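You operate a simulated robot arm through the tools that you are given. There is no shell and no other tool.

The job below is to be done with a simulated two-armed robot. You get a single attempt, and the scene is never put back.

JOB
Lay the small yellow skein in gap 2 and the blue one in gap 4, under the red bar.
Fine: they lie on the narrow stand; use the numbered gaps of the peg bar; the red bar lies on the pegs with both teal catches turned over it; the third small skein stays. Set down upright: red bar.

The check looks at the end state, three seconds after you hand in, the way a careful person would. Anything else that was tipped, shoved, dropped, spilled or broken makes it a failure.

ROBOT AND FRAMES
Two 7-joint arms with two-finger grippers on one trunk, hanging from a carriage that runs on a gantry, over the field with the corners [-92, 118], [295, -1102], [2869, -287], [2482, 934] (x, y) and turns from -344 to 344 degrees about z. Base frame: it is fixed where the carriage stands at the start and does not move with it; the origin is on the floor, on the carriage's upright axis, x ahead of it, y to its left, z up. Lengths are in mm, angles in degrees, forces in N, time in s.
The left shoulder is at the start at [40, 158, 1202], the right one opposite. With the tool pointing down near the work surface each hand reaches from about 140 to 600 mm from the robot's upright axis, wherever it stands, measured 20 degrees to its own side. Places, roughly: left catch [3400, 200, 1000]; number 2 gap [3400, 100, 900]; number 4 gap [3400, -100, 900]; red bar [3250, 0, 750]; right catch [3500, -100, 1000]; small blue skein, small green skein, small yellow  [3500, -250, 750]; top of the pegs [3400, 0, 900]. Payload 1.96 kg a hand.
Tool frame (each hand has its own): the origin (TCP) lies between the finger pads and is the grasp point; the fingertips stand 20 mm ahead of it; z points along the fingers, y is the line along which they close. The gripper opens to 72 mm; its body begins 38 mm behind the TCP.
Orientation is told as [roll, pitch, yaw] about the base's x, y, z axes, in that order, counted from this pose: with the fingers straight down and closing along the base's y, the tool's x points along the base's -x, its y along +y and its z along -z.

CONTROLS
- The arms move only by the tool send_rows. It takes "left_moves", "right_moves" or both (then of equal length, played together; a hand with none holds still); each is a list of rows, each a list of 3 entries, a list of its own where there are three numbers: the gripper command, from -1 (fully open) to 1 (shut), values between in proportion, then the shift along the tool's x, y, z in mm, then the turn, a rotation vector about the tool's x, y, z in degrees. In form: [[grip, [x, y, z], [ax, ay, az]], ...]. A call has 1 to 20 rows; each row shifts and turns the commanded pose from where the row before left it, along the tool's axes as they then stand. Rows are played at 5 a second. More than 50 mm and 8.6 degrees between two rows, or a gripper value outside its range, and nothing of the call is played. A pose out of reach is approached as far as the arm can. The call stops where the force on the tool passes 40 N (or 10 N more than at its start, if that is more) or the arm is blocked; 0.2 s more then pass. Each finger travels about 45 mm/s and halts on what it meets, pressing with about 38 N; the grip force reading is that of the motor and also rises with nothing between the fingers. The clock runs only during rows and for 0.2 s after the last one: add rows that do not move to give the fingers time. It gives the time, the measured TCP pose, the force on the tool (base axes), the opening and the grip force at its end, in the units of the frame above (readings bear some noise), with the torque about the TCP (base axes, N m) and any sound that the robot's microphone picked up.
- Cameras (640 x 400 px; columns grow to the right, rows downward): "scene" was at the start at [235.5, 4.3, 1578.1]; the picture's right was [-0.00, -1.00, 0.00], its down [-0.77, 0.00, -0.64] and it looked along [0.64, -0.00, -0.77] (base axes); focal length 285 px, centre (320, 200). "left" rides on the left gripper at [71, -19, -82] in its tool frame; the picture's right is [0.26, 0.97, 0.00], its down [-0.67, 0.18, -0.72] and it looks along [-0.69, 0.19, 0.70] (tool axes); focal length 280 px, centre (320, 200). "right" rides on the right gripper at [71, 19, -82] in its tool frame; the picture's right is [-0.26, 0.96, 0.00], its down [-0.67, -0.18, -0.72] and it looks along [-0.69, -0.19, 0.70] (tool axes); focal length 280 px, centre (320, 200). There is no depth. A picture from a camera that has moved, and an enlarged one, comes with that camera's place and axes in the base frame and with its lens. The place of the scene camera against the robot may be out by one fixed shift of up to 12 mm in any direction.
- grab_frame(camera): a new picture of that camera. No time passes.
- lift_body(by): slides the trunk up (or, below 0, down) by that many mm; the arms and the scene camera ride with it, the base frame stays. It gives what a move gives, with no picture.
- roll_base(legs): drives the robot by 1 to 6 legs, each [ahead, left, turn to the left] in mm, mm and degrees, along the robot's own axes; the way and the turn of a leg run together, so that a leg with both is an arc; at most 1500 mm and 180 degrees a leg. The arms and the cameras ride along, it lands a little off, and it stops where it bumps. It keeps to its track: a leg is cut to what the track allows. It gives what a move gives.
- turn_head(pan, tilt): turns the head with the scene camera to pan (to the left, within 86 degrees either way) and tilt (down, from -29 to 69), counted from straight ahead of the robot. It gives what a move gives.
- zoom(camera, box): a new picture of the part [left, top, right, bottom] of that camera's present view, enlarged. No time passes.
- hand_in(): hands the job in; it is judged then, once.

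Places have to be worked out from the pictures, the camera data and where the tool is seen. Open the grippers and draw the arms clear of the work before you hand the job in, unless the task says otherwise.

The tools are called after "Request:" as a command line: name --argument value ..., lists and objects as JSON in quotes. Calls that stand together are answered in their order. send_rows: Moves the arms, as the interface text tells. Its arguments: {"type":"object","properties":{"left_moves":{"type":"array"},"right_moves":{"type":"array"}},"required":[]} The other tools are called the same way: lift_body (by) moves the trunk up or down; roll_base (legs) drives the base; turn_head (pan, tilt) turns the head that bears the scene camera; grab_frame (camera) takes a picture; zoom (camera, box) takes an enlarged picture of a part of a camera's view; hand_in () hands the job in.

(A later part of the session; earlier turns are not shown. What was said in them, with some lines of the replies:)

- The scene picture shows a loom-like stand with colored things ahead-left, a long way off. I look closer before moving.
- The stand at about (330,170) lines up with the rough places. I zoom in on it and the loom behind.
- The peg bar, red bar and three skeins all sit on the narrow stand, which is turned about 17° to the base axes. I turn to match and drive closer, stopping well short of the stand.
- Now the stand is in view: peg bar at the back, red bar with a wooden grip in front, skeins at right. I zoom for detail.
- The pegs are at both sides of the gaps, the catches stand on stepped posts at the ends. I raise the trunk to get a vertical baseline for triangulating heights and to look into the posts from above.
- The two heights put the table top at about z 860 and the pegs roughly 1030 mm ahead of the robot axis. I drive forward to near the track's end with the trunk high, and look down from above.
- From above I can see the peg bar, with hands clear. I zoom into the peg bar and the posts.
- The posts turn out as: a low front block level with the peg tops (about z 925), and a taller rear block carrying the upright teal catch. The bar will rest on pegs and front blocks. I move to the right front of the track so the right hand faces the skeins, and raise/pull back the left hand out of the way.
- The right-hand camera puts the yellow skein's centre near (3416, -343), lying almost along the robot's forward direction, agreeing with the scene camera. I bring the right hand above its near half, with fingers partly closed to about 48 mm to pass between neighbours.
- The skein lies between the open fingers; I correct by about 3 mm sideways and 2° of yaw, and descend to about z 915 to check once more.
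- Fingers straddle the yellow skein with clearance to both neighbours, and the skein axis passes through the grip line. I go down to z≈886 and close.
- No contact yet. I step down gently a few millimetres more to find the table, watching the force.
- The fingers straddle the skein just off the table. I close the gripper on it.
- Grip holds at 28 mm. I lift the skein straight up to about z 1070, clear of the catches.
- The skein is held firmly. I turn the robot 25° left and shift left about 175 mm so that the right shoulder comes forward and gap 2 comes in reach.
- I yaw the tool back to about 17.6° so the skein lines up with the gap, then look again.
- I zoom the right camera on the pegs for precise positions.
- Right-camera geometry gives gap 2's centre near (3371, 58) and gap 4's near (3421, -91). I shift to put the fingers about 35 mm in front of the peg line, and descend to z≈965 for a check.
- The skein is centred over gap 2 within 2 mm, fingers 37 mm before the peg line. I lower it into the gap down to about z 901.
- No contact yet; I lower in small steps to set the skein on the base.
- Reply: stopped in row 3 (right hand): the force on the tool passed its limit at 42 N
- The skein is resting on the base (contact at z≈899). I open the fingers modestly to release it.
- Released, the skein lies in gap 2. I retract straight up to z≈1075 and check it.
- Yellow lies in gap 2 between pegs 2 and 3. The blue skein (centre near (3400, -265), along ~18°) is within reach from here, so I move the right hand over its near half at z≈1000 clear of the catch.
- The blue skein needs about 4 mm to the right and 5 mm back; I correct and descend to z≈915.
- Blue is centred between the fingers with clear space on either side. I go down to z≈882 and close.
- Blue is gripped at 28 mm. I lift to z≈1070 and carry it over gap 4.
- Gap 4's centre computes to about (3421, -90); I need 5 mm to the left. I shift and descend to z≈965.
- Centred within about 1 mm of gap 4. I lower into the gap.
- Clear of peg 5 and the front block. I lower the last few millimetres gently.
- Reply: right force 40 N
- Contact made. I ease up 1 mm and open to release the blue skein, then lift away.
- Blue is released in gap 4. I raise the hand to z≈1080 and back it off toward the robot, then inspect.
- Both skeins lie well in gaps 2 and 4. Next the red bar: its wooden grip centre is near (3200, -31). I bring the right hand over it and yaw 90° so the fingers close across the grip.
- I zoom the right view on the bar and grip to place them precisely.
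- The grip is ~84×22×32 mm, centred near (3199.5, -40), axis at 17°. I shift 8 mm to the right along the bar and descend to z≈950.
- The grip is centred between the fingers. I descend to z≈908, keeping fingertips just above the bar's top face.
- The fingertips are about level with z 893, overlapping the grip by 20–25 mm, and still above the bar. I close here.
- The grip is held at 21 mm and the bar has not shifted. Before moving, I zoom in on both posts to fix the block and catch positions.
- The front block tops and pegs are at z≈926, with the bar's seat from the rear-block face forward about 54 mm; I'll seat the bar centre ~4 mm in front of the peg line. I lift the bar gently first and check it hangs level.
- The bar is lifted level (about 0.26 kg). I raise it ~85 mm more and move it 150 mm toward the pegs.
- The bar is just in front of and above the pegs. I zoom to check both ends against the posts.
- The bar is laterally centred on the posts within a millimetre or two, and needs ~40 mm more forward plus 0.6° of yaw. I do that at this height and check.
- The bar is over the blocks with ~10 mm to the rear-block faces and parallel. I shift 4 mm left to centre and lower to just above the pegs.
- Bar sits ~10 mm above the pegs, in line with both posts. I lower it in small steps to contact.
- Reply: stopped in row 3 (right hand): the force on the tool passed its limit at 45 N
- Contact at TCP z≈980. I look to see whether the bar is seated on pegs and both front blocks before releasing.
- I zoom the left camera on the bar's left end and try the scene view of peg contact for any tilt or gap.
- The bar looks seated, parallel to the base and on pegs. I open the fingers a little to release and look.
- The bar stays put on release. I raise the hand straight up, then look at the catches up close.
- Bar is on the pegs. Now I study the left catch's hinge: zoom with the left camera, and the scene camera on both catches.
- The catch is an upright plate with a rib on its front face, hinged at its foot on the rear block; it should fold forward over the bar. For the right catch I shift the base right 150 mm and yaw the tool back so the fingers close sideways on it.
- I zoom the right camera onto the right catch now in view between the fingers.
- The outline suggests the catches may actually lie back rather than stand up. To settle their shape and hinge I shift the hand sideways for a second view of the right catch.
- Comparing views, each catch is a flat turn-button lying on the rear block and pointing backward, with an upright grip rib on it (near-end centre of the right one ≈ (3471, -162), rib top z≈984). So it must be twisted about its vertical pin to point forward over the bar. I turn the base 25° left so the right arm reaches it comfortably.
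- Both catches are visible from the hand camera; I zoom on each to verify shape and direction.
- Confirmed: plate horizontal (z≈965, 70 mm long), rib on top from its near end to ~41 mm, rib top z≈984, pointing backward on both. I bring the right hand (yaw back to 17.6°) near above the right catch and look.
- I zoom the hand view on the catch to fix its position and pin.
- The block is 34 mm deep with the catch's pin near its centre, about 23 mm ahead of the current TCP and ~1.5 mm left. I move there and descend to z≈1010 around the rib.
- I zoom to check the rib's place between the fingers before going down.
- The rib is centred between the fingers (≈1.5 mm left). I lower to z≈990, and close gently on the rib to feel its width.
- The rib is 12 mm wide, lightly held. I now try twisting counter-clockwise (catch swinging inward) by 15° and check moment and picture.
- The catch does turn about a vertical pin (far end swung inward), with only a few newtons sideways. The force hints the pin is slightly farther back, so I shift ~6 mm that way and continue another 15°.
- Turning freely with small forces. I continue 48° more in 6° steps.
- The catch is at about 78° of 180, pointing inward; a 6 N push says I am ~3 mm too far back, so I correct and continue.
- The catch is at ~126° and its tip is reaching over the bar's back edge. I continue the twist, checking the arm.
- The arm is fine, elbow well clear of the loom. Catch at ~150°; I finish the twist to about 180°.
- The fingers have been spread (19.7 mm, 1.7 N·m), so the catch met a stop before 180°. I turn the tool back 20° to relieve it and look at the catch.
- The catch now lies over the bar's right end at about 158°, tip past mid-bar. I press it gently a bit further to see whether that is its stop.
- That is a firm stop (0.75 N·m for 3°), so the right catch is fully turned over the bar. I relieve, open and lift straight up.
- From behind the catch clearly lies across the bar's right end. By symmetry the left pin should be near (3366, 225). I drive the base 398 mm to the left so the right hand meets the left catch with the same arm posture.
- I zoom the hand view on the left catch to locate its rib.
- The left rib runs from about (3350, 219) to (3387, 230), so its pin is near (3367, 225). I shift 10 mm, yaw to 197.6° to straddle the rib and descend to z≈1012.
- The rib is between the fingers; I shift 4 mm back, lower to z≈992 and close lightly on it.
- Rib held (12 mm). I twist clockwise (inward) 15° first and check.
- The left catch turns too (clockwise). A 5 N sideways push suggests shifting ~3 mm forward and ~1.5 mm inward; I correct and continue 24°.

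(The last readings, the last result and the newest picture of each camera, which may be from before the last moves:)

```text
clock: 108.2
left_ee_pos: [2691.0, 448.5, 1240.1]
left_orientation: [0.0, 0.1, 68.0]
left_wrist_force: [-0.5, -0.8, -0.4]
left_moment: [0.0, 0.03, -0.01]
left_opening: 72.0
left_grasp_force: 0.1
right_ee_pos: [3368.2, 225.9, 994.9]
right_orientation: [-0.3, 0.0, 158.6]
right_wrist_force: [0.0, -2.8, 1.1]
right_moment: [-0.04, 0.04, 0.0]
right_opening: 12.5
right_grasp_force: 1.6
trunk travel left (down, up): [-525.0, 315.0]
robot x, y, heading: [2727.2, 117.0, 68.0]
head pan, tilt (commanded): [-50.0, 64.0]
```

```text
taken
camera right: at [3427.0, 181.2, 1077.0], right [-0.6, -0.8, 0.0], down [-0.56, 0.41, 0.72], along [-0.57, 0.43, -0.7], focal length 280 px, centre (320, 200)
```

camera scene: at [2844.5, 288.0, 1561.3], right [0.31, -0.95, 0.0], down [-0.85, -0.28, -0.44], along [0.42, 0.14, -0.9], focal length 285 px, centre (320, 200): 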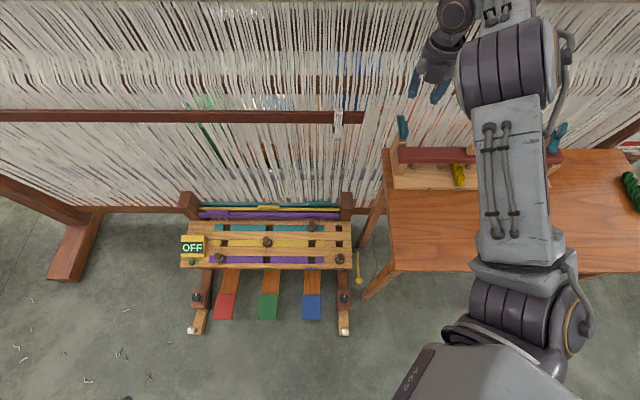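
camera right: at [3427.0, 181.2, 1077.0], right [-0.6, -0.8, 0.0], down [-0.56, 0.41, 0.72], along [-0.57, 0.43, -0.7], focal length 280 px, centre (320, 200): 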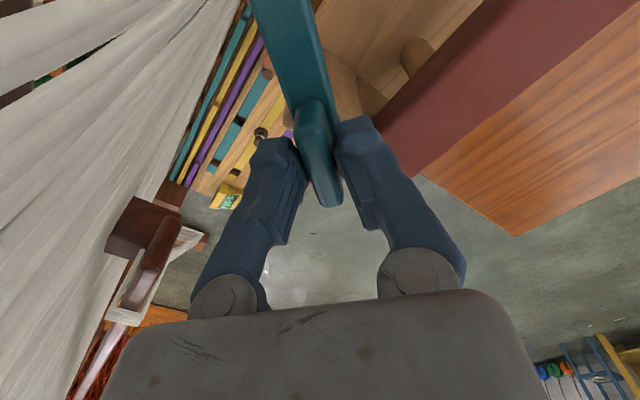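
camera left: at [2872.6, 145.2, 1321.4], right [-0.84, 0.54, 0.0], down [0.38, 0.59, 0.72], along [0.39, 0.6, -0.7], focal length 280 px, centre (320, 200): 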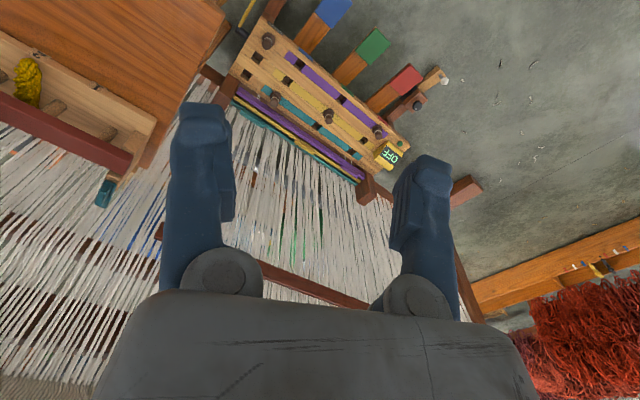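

Low forces; I continue the clockwise twist in two batches.

Request:
send_rows --right_moves '[[0.7, [0, 0, 0], [0, 0, 6]], [0.7, [0, 0, 0], [0, 0, 6]], [0.7, [0, 0, 0], [0, 0, 6]], [0.7, [0, 0, 0], [0, 0, 6]], [0.7, [0, 0, 0], [0, 0, 0]]]'

Request:
send_rows --right_moves '[[0.7, [0, 0, 0], [0, 0, 6]], [0.7, [0, 0, 0], [0, 0, 6]], [0.7, [0, 0, 0], [0, 0, 6]], [0.7, [0, 0, 0], [0, 0, 6]], [0.7, [0, 0, 0], [0, 0, 0]]]'

Request:
grab_frame --camera "right"

Request:
grab_frame --camera "scene"

```text
clock: 109.5
left_ee_pos: [2687.5, 448.0, 1239.6]
left_orientation: [0.0, 0.0, 68.0]
left_wrist_force: [-0.2, 0.5, -0.2]
left_moment: [-0.01, 0.01, 0.03]
left_opening: 71.9
left_grasp_force: 0.0
right_ee_pos: [3368.1, 225.3, 995.4]
right_orientation: [-0.1, 0.0, 134.5]
right_wrist_force: [-2.5, -2.4, -1.5]
right_moment: [-0.05, 0.0, 0.01]
right_opening: 13.4
right_grasp_force: 2.3
trunk travel left (down, up): [-525.0, 315.0]
robot x, y, heading: [2730.1, 113.4, 68.0]
head pan, tilt (commanded): [-50.0, 64.0]
```

```text
clock: 110.7
left_ee_pos: [2689.2, 448.4, 1240.6]
left_orientation: [0.0, 0.0, 67.9]
left_wrist_force: [-1.0, 0.6, 0.3]
left_moment: [0.01, -0.01, 0.01]
left_opening: 72.1
left_grasp_force: 0.1
right_ee_pos: [3368.2, 225.4, 995.6]
right_orientation: [-0.1, -0.3, 110.8]
right_wrist_force: [-4.9, -1.6, 1.6]
right_moment: [0.01, 0.05, -0.02]
right_opening: 13.2
right_grasp_force: 2.2
trunk travel left (down, up): [-525.0, 315.0]
robot x, y, heading: [2726.2, 118.8, 67.8]
head pan, tilt (commanded): [-50.0, 64.0]
```

```text
taken
camera right: at [3375.0, 151.7, 1076.4], right [-1.0, -0.1, 0.0], down [-0.07, 0.69, 0.72], along [-0.07, 0.72, -0.69], focal length 280 px, centre (320, 200)
```

right: 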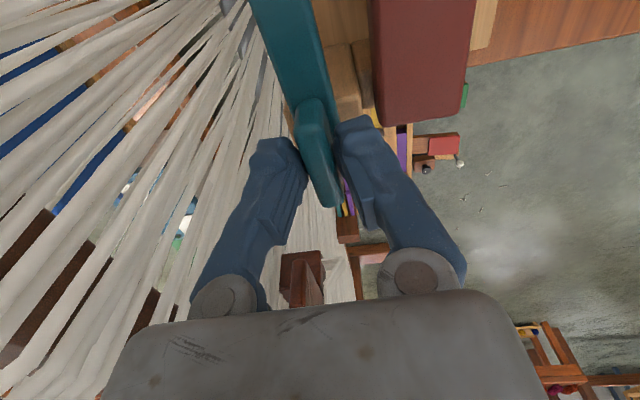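

```text
taken
camera scene: at [2844.3, 287.8, 1561.2], right [0.31, -0.95, 0.0], down [-0.85, -0.28, -0.44], along [0.42, 0.14, -0.9], focal length 285 px, centre (320, 200)
```

scene: 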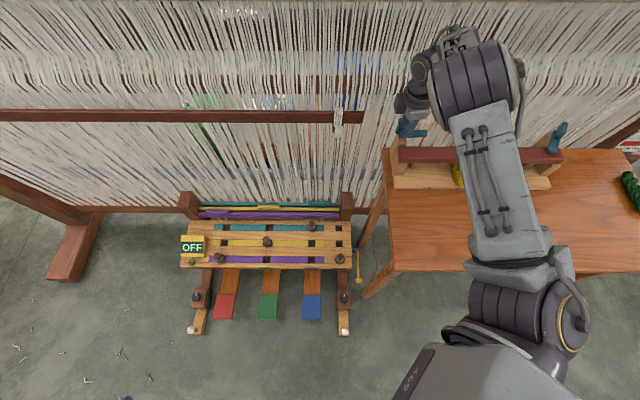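

About 87° turned, pointing inward. I correct 3 mm forward and continue.

Request:
send_rows --right_moves '[[0.7, [0, 3, 0], [0, 0, 0]], [0.7, [0, 0, 0], [0, 0, 6]], [0.7, [0, 0, 0], [0, 0, 6]], [0.7, [0, 0, 0], [0, 0, 6]], [0.7, [0, 0, 0], [0, 0, 6]], [0.7, [0, 0, 0], [0, 0, 0]]]'

Request:
send_rows --right_moves '[[0.7, [0, 0, 0], [0, 0, 6]], [0.7, [0, 0, 0], [0, 0, 6]], [0.7, [0, 0, 0], [0, 0, 6]], [0.7, [0, 0, 0], [0, 0, 6]], [0.7, [0, 0, 0], [0, 0, 0]]]'

Request:
grab_frame --camera "right"

Request:
zoom --camera "scene" --box '[370, 70, 466, 190]'

```text
clock: 112.0
left_ee_pos: [2689.0, 448.2, 1239.8]
left_orientation: [0.0, 0.0, 68.0]
left_wrist_force: [-0.5, -0.3, 0.7]
left_moment: [-0.01, -0.03, 0.01]
left_opening: 72.0
left_grasp_force: 0.0
right_ee_pos: [3365.0, 225.4, 995.7]
right_orientation: [-0.1, -0.2, 86.6]
right_wrist_force: [3.7, -0.4, 0.8]
right_moment: [-0.04, -0.04, -0.01]
right_opening: 13.3
right_grasp_force: 1.8
trunk travel left (down, up): [-525.0, 315.0]
robot x, y, heading: [2730.0, 112.9, 67.7]
head pan, tilt (commanded): [-50.0, 64.0]
```

```text
clock: 113.2
left_ee_pos: [2689.8, 447.8, 1239.3]
left_orientation: [0.1, 0.0, 67.9]
left_wrist_force: [-0.4, -0.5, -0.1]
left_moment: [-0.01, 0.01, 0.0]
left_opening: 72.0
left_grasp_force: 0.1
right_ee_pos: [3366.3, 224.3, 995.3]
right_orientation: [0.0, -0.4, 62.7]
right_wrist_force: [2.8, -0.7, 1.3]
right_moment: [-0.04, -0.06, -0.04]
right_opening: 12.8
right_grasp_force: 1.2
trunk travel left (down, up): [-525.0, 315.0]
robot x, y, heading: [2727.5, 120.4, 67.8]
head pan, tilt (commanded): [-50.0, 64.0]
```

```text
taken
camera right: at [3316.5, 169.7, 1077.8], right [-0.74, 0.68, 0.0], down [0.47, 0.51, 0.72], along [0.49, 0.53, -0.69], focal length 280 px, centre (320, 200)
```

right: 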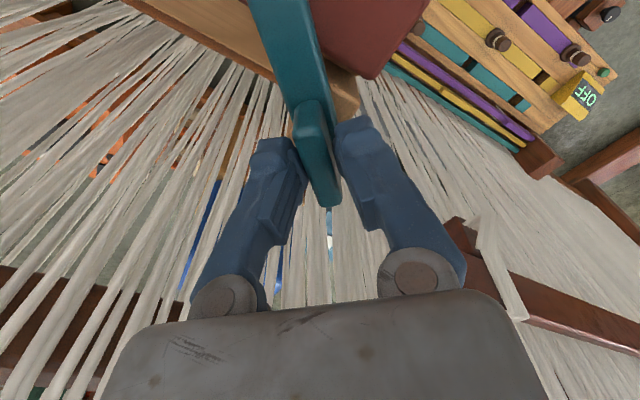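

```text
3.33 times, centred on (418, 130) of scene
camera zoom: at [2845.0, 287.8, 1561.3], right [0.31, -0.95, 0.0], down [-0.85, -0.28, -0.44], along [0.42, 0.14, -0.9], focal length 949 px, centre (-7, 433)
```

zoom: 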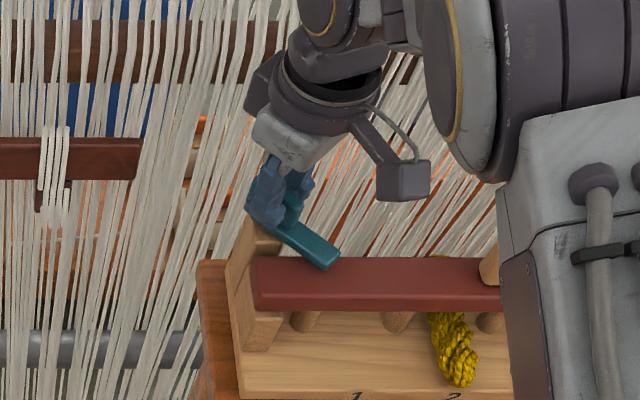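

About 135° now, tip over the bar. I finish with 18° then small steps until its stop.

Request:
send_rows --right_moves '[[0.7, [0, 0, 0], [0, 0, 6]], [0.7, [0, 0, 0], [0, 0, 6]], [0.7, [0, 0, 0], [0, 0, 6]], [0.7, [0, 0, 0], [0, 0, 0]]]'

Request:
send_rows --right_moves '[[0.7, [0, 0, 0], [0, 0, 3]], [0.7, [0, 0, 0], [0, 0, 3]], [0.7, [0, 0, 0], [0, 0, 0]]]'

Request:
grab_frame --camera "right"

Request:
zoom --camera "scene" --box '[370, 70, 466, 190]'

```text
clock: 114.2
left_ee_pos: [2690.2, 447.6, 1240.0]
left_orientation: [-0.2, 0.0, 68.0]
left_wrist_force: [-0.1, 0.0, -0.6]
left_moment: [0.03, -0.01, 0.03]
left_opening: 71.7
left_grasp_force: 0.1
right_ee_pos: [3365.7, 224.9, 995.8]
right_orientation: [0.1, -0.4, 44.6]
right_wrist_force: [3.9, -1.8, 2.1]
right_moment: [-0.03, -0.03, 0.02]
right_opening: 12.8
right_grasp_force: 1.7
trunk travel left (down, up): [-525.0, 315.0]
robot x, y, heading: [2728.1, 112.5, 67.8]
head pan, tilt (commanded): [-50.0, 64.0]
```

```text
clock: 115.0
left_ee_pos: [2689.1, 447.7, 1240.3]
left_orientation: [-0.2, 0.0, 68.0]
left_wrist_force: [-1.2, 0.8, 0.5]
left_moment: [0.01, 0.0, -0.01]
left_opening: 72.1
left_grasp_force: 0.0
right_ee_pos: [3366.0, 223.7, 996.3]
right_orientation: [0.2, -0.3, 38.7]
right_wrist_force: [4.8, -1.9, 0.1]
right_moment: [-0.02, -0.06, 0.03]
right_opening: 13.6
right_grasp_force: 2.1
trunk travel left (down, up): [-525.0, 315.0]
robot x, y, heading: [2728.0, 115.7, 68.0]
head pan, tilt (commanded): [-50.0, 64.0]
```

```text
taken
camera right: at [3298.8, 194.7, 1077.6], right [-0.4, 0.92, 0.0], down [0.64, 0.27, 0.72], along [0.66, 0.29, -0.7], focal length 280 px, centre (320, 200)
```

right: 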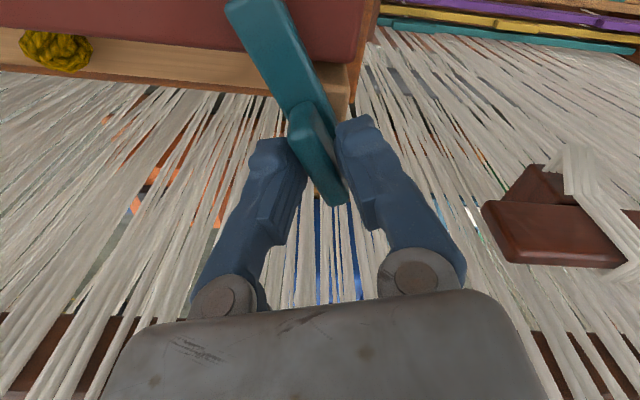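

```text
3.33 times, centred on (418, 130) of scene
camera zoom: at [2845.2, 287.7, 1561.3], right [0.31, -0.95, 0.0], down [-0.85, -0.28, -0.44], along [0.42, 0.14, -0.9], focal length 949 px, centre (-7, 433)
```

zoom: 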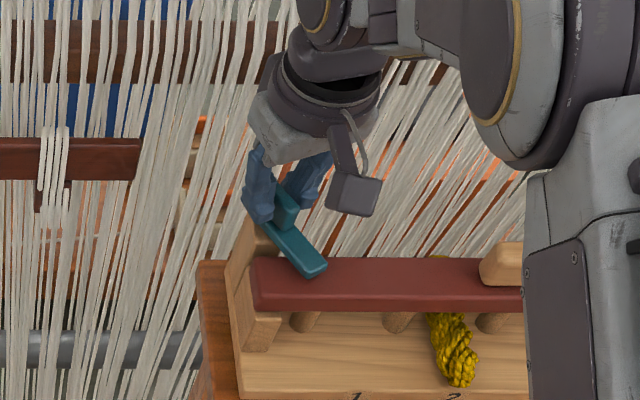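

No stop felt yet. I continue with 3° steps.

Request:
send_rows --right_moves '[[0.7, [0, 0, 0], [0, 0, 3]], [0.7, [0, 0, 0], [0, 0, 3]], [0.7, [0, 0, 0], [0, 0, 0]]]'

Request:
grab_frame --camera "right"

```text
clock: 115.8
left_ee_pos: [2690.8, 447.6, 1239.2]
left_orientation: [0.0, 0.1, 68.0]
left_wrist_force: [0.2, 0.9, 0.4]
left_moment: [-0.02, 0.02, 0.05]
left_opening: 72.0
left_grasp_force: 0.1
right_ee_pos: [3367.0, 225.0, 995.7]
right_orientation: [0.2, -0.2, 32.8]
right_wrist_force: [4.9, -2.2, -0.1]
right_moment: [-0.19, 0.09, 0.39]
right_opening: 14.4
right_grasp_force: 35.7
trunk travel left (down, up): [-525.0, 315.0]
robot x, y, heading: [2729.2, 116.7, 68.0]
head pan, tilt (commanded): [-50.0, 64.0]
```

```text
taken
camera right: at [3296.5, 202.0, 1077.4], right [-0.3, 0.95, 0.0], down [0.66, 0.21, 0.72], along [0.68, 0.22, -0.7], focal length 280 px, centre (320, 200)
```

right: 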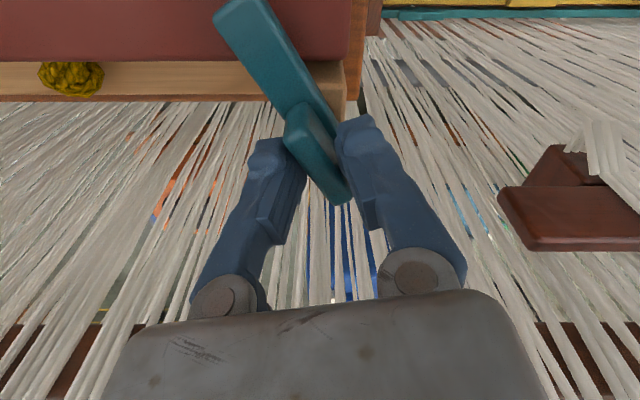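

The moment and finger force are rising — the stop. I press 3° more to confirm, then relieve, open and lift.

Request:
send_rows --right_moves '[[0.7, [0, 0, 0], [0, 0, 3]], [0.7, [0, 0, 0], [0, 0, 0]]]'

Request:
send_rows --right_moves '[[0.66, [0, 0, 0], [0, 0, -6]], [0.6, [0, 0, 0], [0, 0, -2]], [0.4, [0, 0, 0], [0, 0, 0]], [0.2, [0, 0, 0], [0, 0, 0]], [0.2, [0, 0, -10], [0, 0, 0]], [0.2, [0, 0, -25], [0, 0, 0]], [0.2, [0, 0, -40], [0, 0, 0]], [0.2, [0, 0, -40], [0, 0, 0]], [0.2, [0, 0, 0], [0, 0, 0]]]'

Request:
grab_frame --camera "right"

Request:
grab_frame --camera "scene"

```text
clock: 116.5
left_ee_pos: [2689.0, 448.8, 1240.5]
left_orientation: [0.0, 0.0, 68.0]
left_wrist_force: [0.4, -0.5, -0.2]
left_moment: [0.02, 0.01, 0.0]
left_opening: 71.9
left_grasp_force: 0.0
right_ee_pos: [3366.2, 224.8, 996.0]
right_orientation: [0.2, -0.3, 29.8]
right_wrist_force: [5.1, -0.5, -2.6]
right_moment: [0.02, -0.07, 0.93]
right_opening: 15.3
right_grasp_force: 40.5
trunk travel left (down, up): [-525.0, 315.0]
robot x, y, heading: [2723.4, 113.1, 67.7]
head pan, tilt (commanded): [-50.0, 64.0]
```

```text
clock: 118.5
left_ee_pos: [2689.3, 448.9, 1240.7]
left_orientation: [0.0, -0.1, 68.0]
left_wrist_force: [0.5, 0.4, -0.4]
left_moment: [0.01, 0.0, 0.01]
left_opening: 72.1
left_grasp_force: 0.0
right_ee_pos: [3366.9, 225.2, 1112.3]
right_orientation: [0.2, -0.3, 37.8]
right_wrist_force: [-0.2, 0.2, -0.1]
right_moment: [-0.02, 0.02, -0.02]
right_opening: 29.0
right_grasp_force: 0.1
trunk travel left (down, up): [-525.0, 315.0]
robot x, y, heading: [2732.1, 117.0, 67.8]
head pan, tilt (commanded): [-50.0, 64.0]
```

```text
taken
camera right: at [3300.2, 195.6, 1193.9], right [-0.38, 0.92, 0.0], down [0.64, 0.26, 0.72], along [0.66, 0.28, -0.7], focal length 280 px, centre (320, 200)
```

right: 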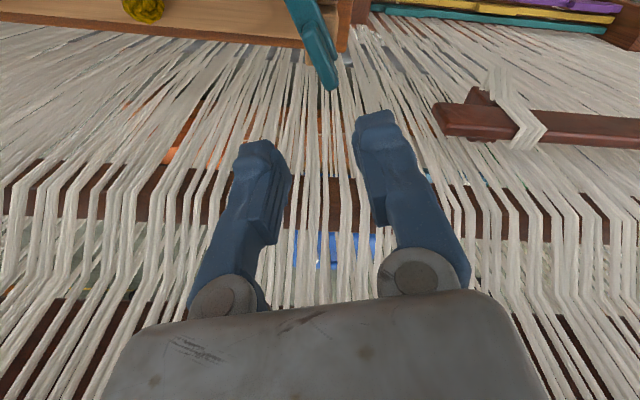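

```text
taken
camera scene: at [2844.6, 287.8, 1561.2], right [0.31, -0.95, 0.0], down [-0.85, -0.28, -0.44], along [0.42, 0.14, -0.9], focal length 285 px, centre (320, 200)
```

scene: 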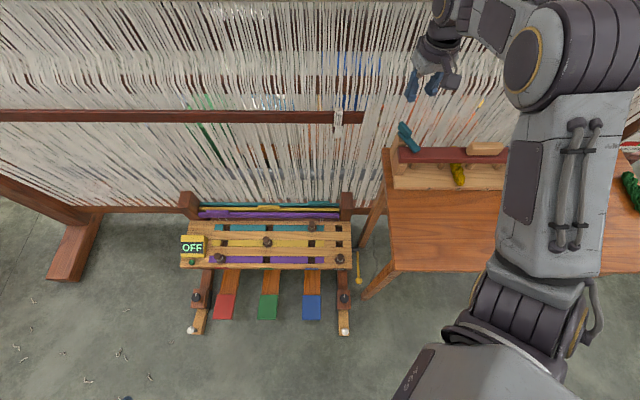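

Both catches are now turned. I retract the right hand toward the robot and back the base off 400 mm to inspect everything.

Request:
send_rows --right_moves '[[-0.5, [40, 0, -20], [0, 0, 0]], [-0.5, [40, 0, -20], [0, 0, 0]], [-1, [40, 0, -10], [0, 0, 0]], [-1, [30, 0, 0], [0, 0, 0]]]'

Request:
roll_base --legs '[[-256, 307, 0], [0, 0, -50], [0, -250, 0]]'

Request:
turn_head --pan 0 --tilt 45

Request:
grab_frame --camera "scene"

```text
clock: 119.5
left_ee_pos: [2688.3, 448.1, 1239.5]
left_orientation: [0.0, 0.0, 68.0]
left_wrist_force: [-0.1, -0.1, 0.4]
left_moment: [-0.01, 0.01, 0.04]
left_opening: 72.0
left_grasp_force: 0.2
right_ee_pos: [3242.6, 133.0, 1161.4]
right_orientation: [0.2, -0.3, 37.7]
right_wrist_force: [0.2, -0.3, 0.1]
right_moment: [-0.01, 0.01, 0.02]
right_opening: 71.9
right_grasp_force: 0.0
trunk travel left (down, up): [-525.0, 315.0]
robot x, y, heading: [2727.8, 117.5, 67.7]
head pan, tilt (commanded): [-50.0, 64.0]
```

```text
clock: 125.6
left_ee_pos: [2661.2, 3.2, 1240.2]
left_orientation: [-0.1, 0.0, 18.9]
left_wrist_force: [-0.1, -0.2, -0.1]
left_moment: [0.0, -0.03, 0.02]
left_opening: 72.1
left_grasp_force: 0.1
right_ee_pos: [2785.2, -622.3, 1161.9]
right_orientation: [0.2, -0.3, -11.4]
right_wrist_force: [-0.3, -0.5, -0.4]
right_moment: [-0.03, 0.02, -0.01]
right_opening: 72.3
right_grasp_force: 0.1
trunk travel left (down, up): [-525.0, 315.0]
robot x, y, heading: [2430.7, -243.2, 18.9]
head pan, tilt (commanded): [-50.0, 64.0]
```

```text
clock: 126.7
left_ee_pos: [2660.8, 3.6, 1240.4]
left_orientation: [0.0, 0.1, 18.8]
left_wrist_force: [0.8, -0.3, -0.1]
left_moment: [0.04, 0.01, 0.04]
left_opening: 72.1
left_grasp_force: 0.0
right_ee_pos: [2784.5, -622.2, 1161.3]
right_orientation: [0.3, -0.2, -11.4]
right_wrist_force: [-0.9, 0.0, 0.3]
right_moment: [-0.03, 0.05, 0.02]
right_opening: 72.1
right_grasp_force: 0.1
trunk travel left (down, up): [-525.0, 315.0]
robot x, y, heading: [2434.5, -243.8, 19.1]
head pan, tilt (commanded): [0.0, 45.0]
```

```text
taken
camera scene: at [2661.6, -160.0, 1585.2], right [0.32, -0.95, 0.0], down [-0.67, -0.23, -0.71], along [0.67, 0.23, -0.71], focal length 285 px, centre (320, 200)
```

scene: 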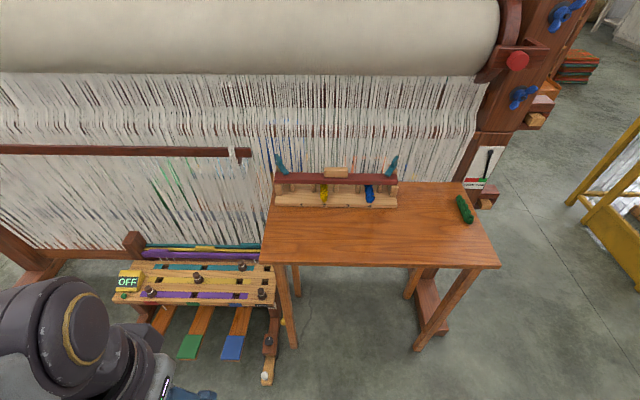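

The whole work is in view; I zoom on the peg bar, ends and the green skein.

Request:
zoom --camera "scene" --box '[262, 140, 412, 220]'

Request:
zoom --camera "scene" --box '[264, 145, 336, 215]'

Request:
zoom --camera "scene" --box '[340, 145, 412, 215]'

Request:
zoom --camera "scene" --box '[420, 160, 500, 250]'

```text
4.27 times, centred on (337, 180) of scene
camera zoom: at [2661.6, -160.0, 1585.2], right [0.32, -0.95, 0.0], down [-0.67, -0.23, -0.71], along [0.67, 0.23, -0.71], focal length 1215 px, centre (248, 285)
```

zoom: 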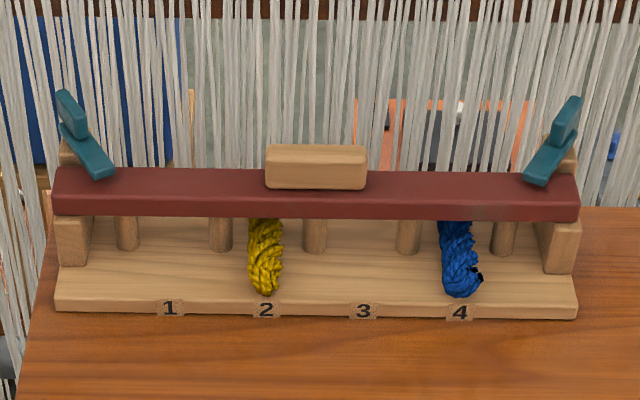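

```text
5.71 times, centred on (300, 180) of scene
camera zoom: at [2661.6, -160.0, 1585.2], right [0.32, -0.95, 0.0], down [-0.67, -0.23, -0.71], along [0.67, 0.23, -0.71], focal length 1627 px, centre (434, 314)
```

zoom: 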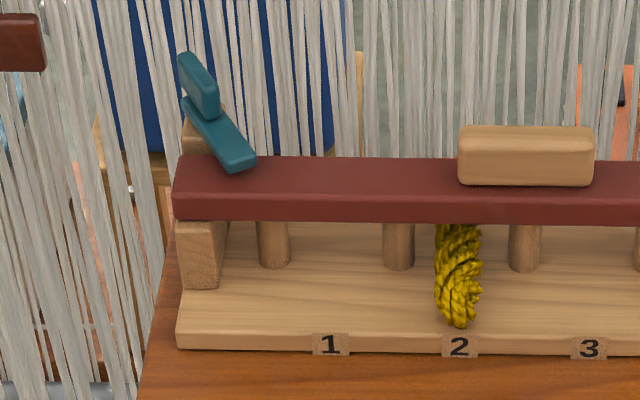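

```text
5.71 times, centred on (376, 180) of scene
camera zoom: at [2661.6, -160.0, 1585.2], right [0.32, -0.95, 0.0], down [-0.67, -0.23, -0.71], along [0.67, 0.23, -0.71], focal length 1627 px, centre (0, 314)
```

zoom: 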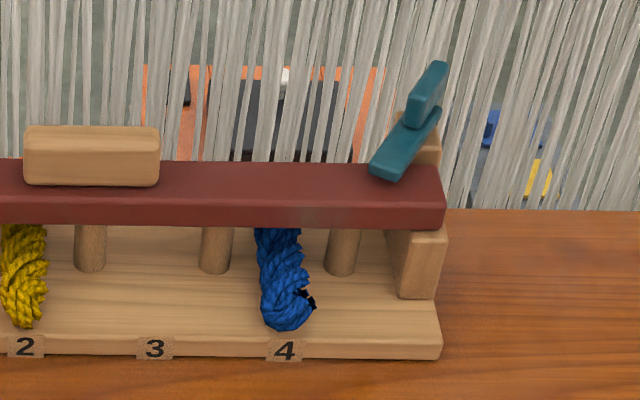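

```text
4.44 times, centred on (460, 205) of scene
camera zoom: at [2661.6, -160.0, 1585.2], right [0.32, -0.95, 0.0], down [-0.67, -0.23, -0.71], along [0.67, 0.23, -0.71], focal length 1266 px, centre (-302, 178)
```

zoom: 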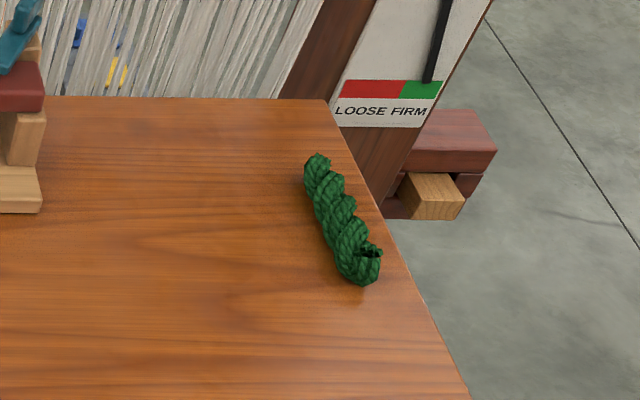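

Everything checks: yellow in gap 2, blue in gap 4, red bar upright on the pegs with its grip up, both teal catches over its ends at their stops, the green skein untouched, both grippers open and clear. I hand in.

Request:
hand_in

```text
The job is handed in.
```

The job is handed in. The yellow skein lies in gap 2 and the blue one in gap 4. The red bar sits upright across the pegs over them, with its wooden grip up, and both teal catches are turned over its ends.

- **Catches:** each one met a firm stop at roughly 155–160° of turn, so they lie across the bar at a slight angle rather than straight forward. From above, the right one reaches nearly to the bar's front edge.
- **Left alone:** the green skein was not touched. In the final pictures the stand, the pedal frame beside it and the loom lever looked as they did at the start.
- **Possible contact:** while turning the catches, the wrist camera was very close to the warp threads. No force showed on the tool.
- **Robot:** both grippers are open and the arms and base are drawn back from the stand.
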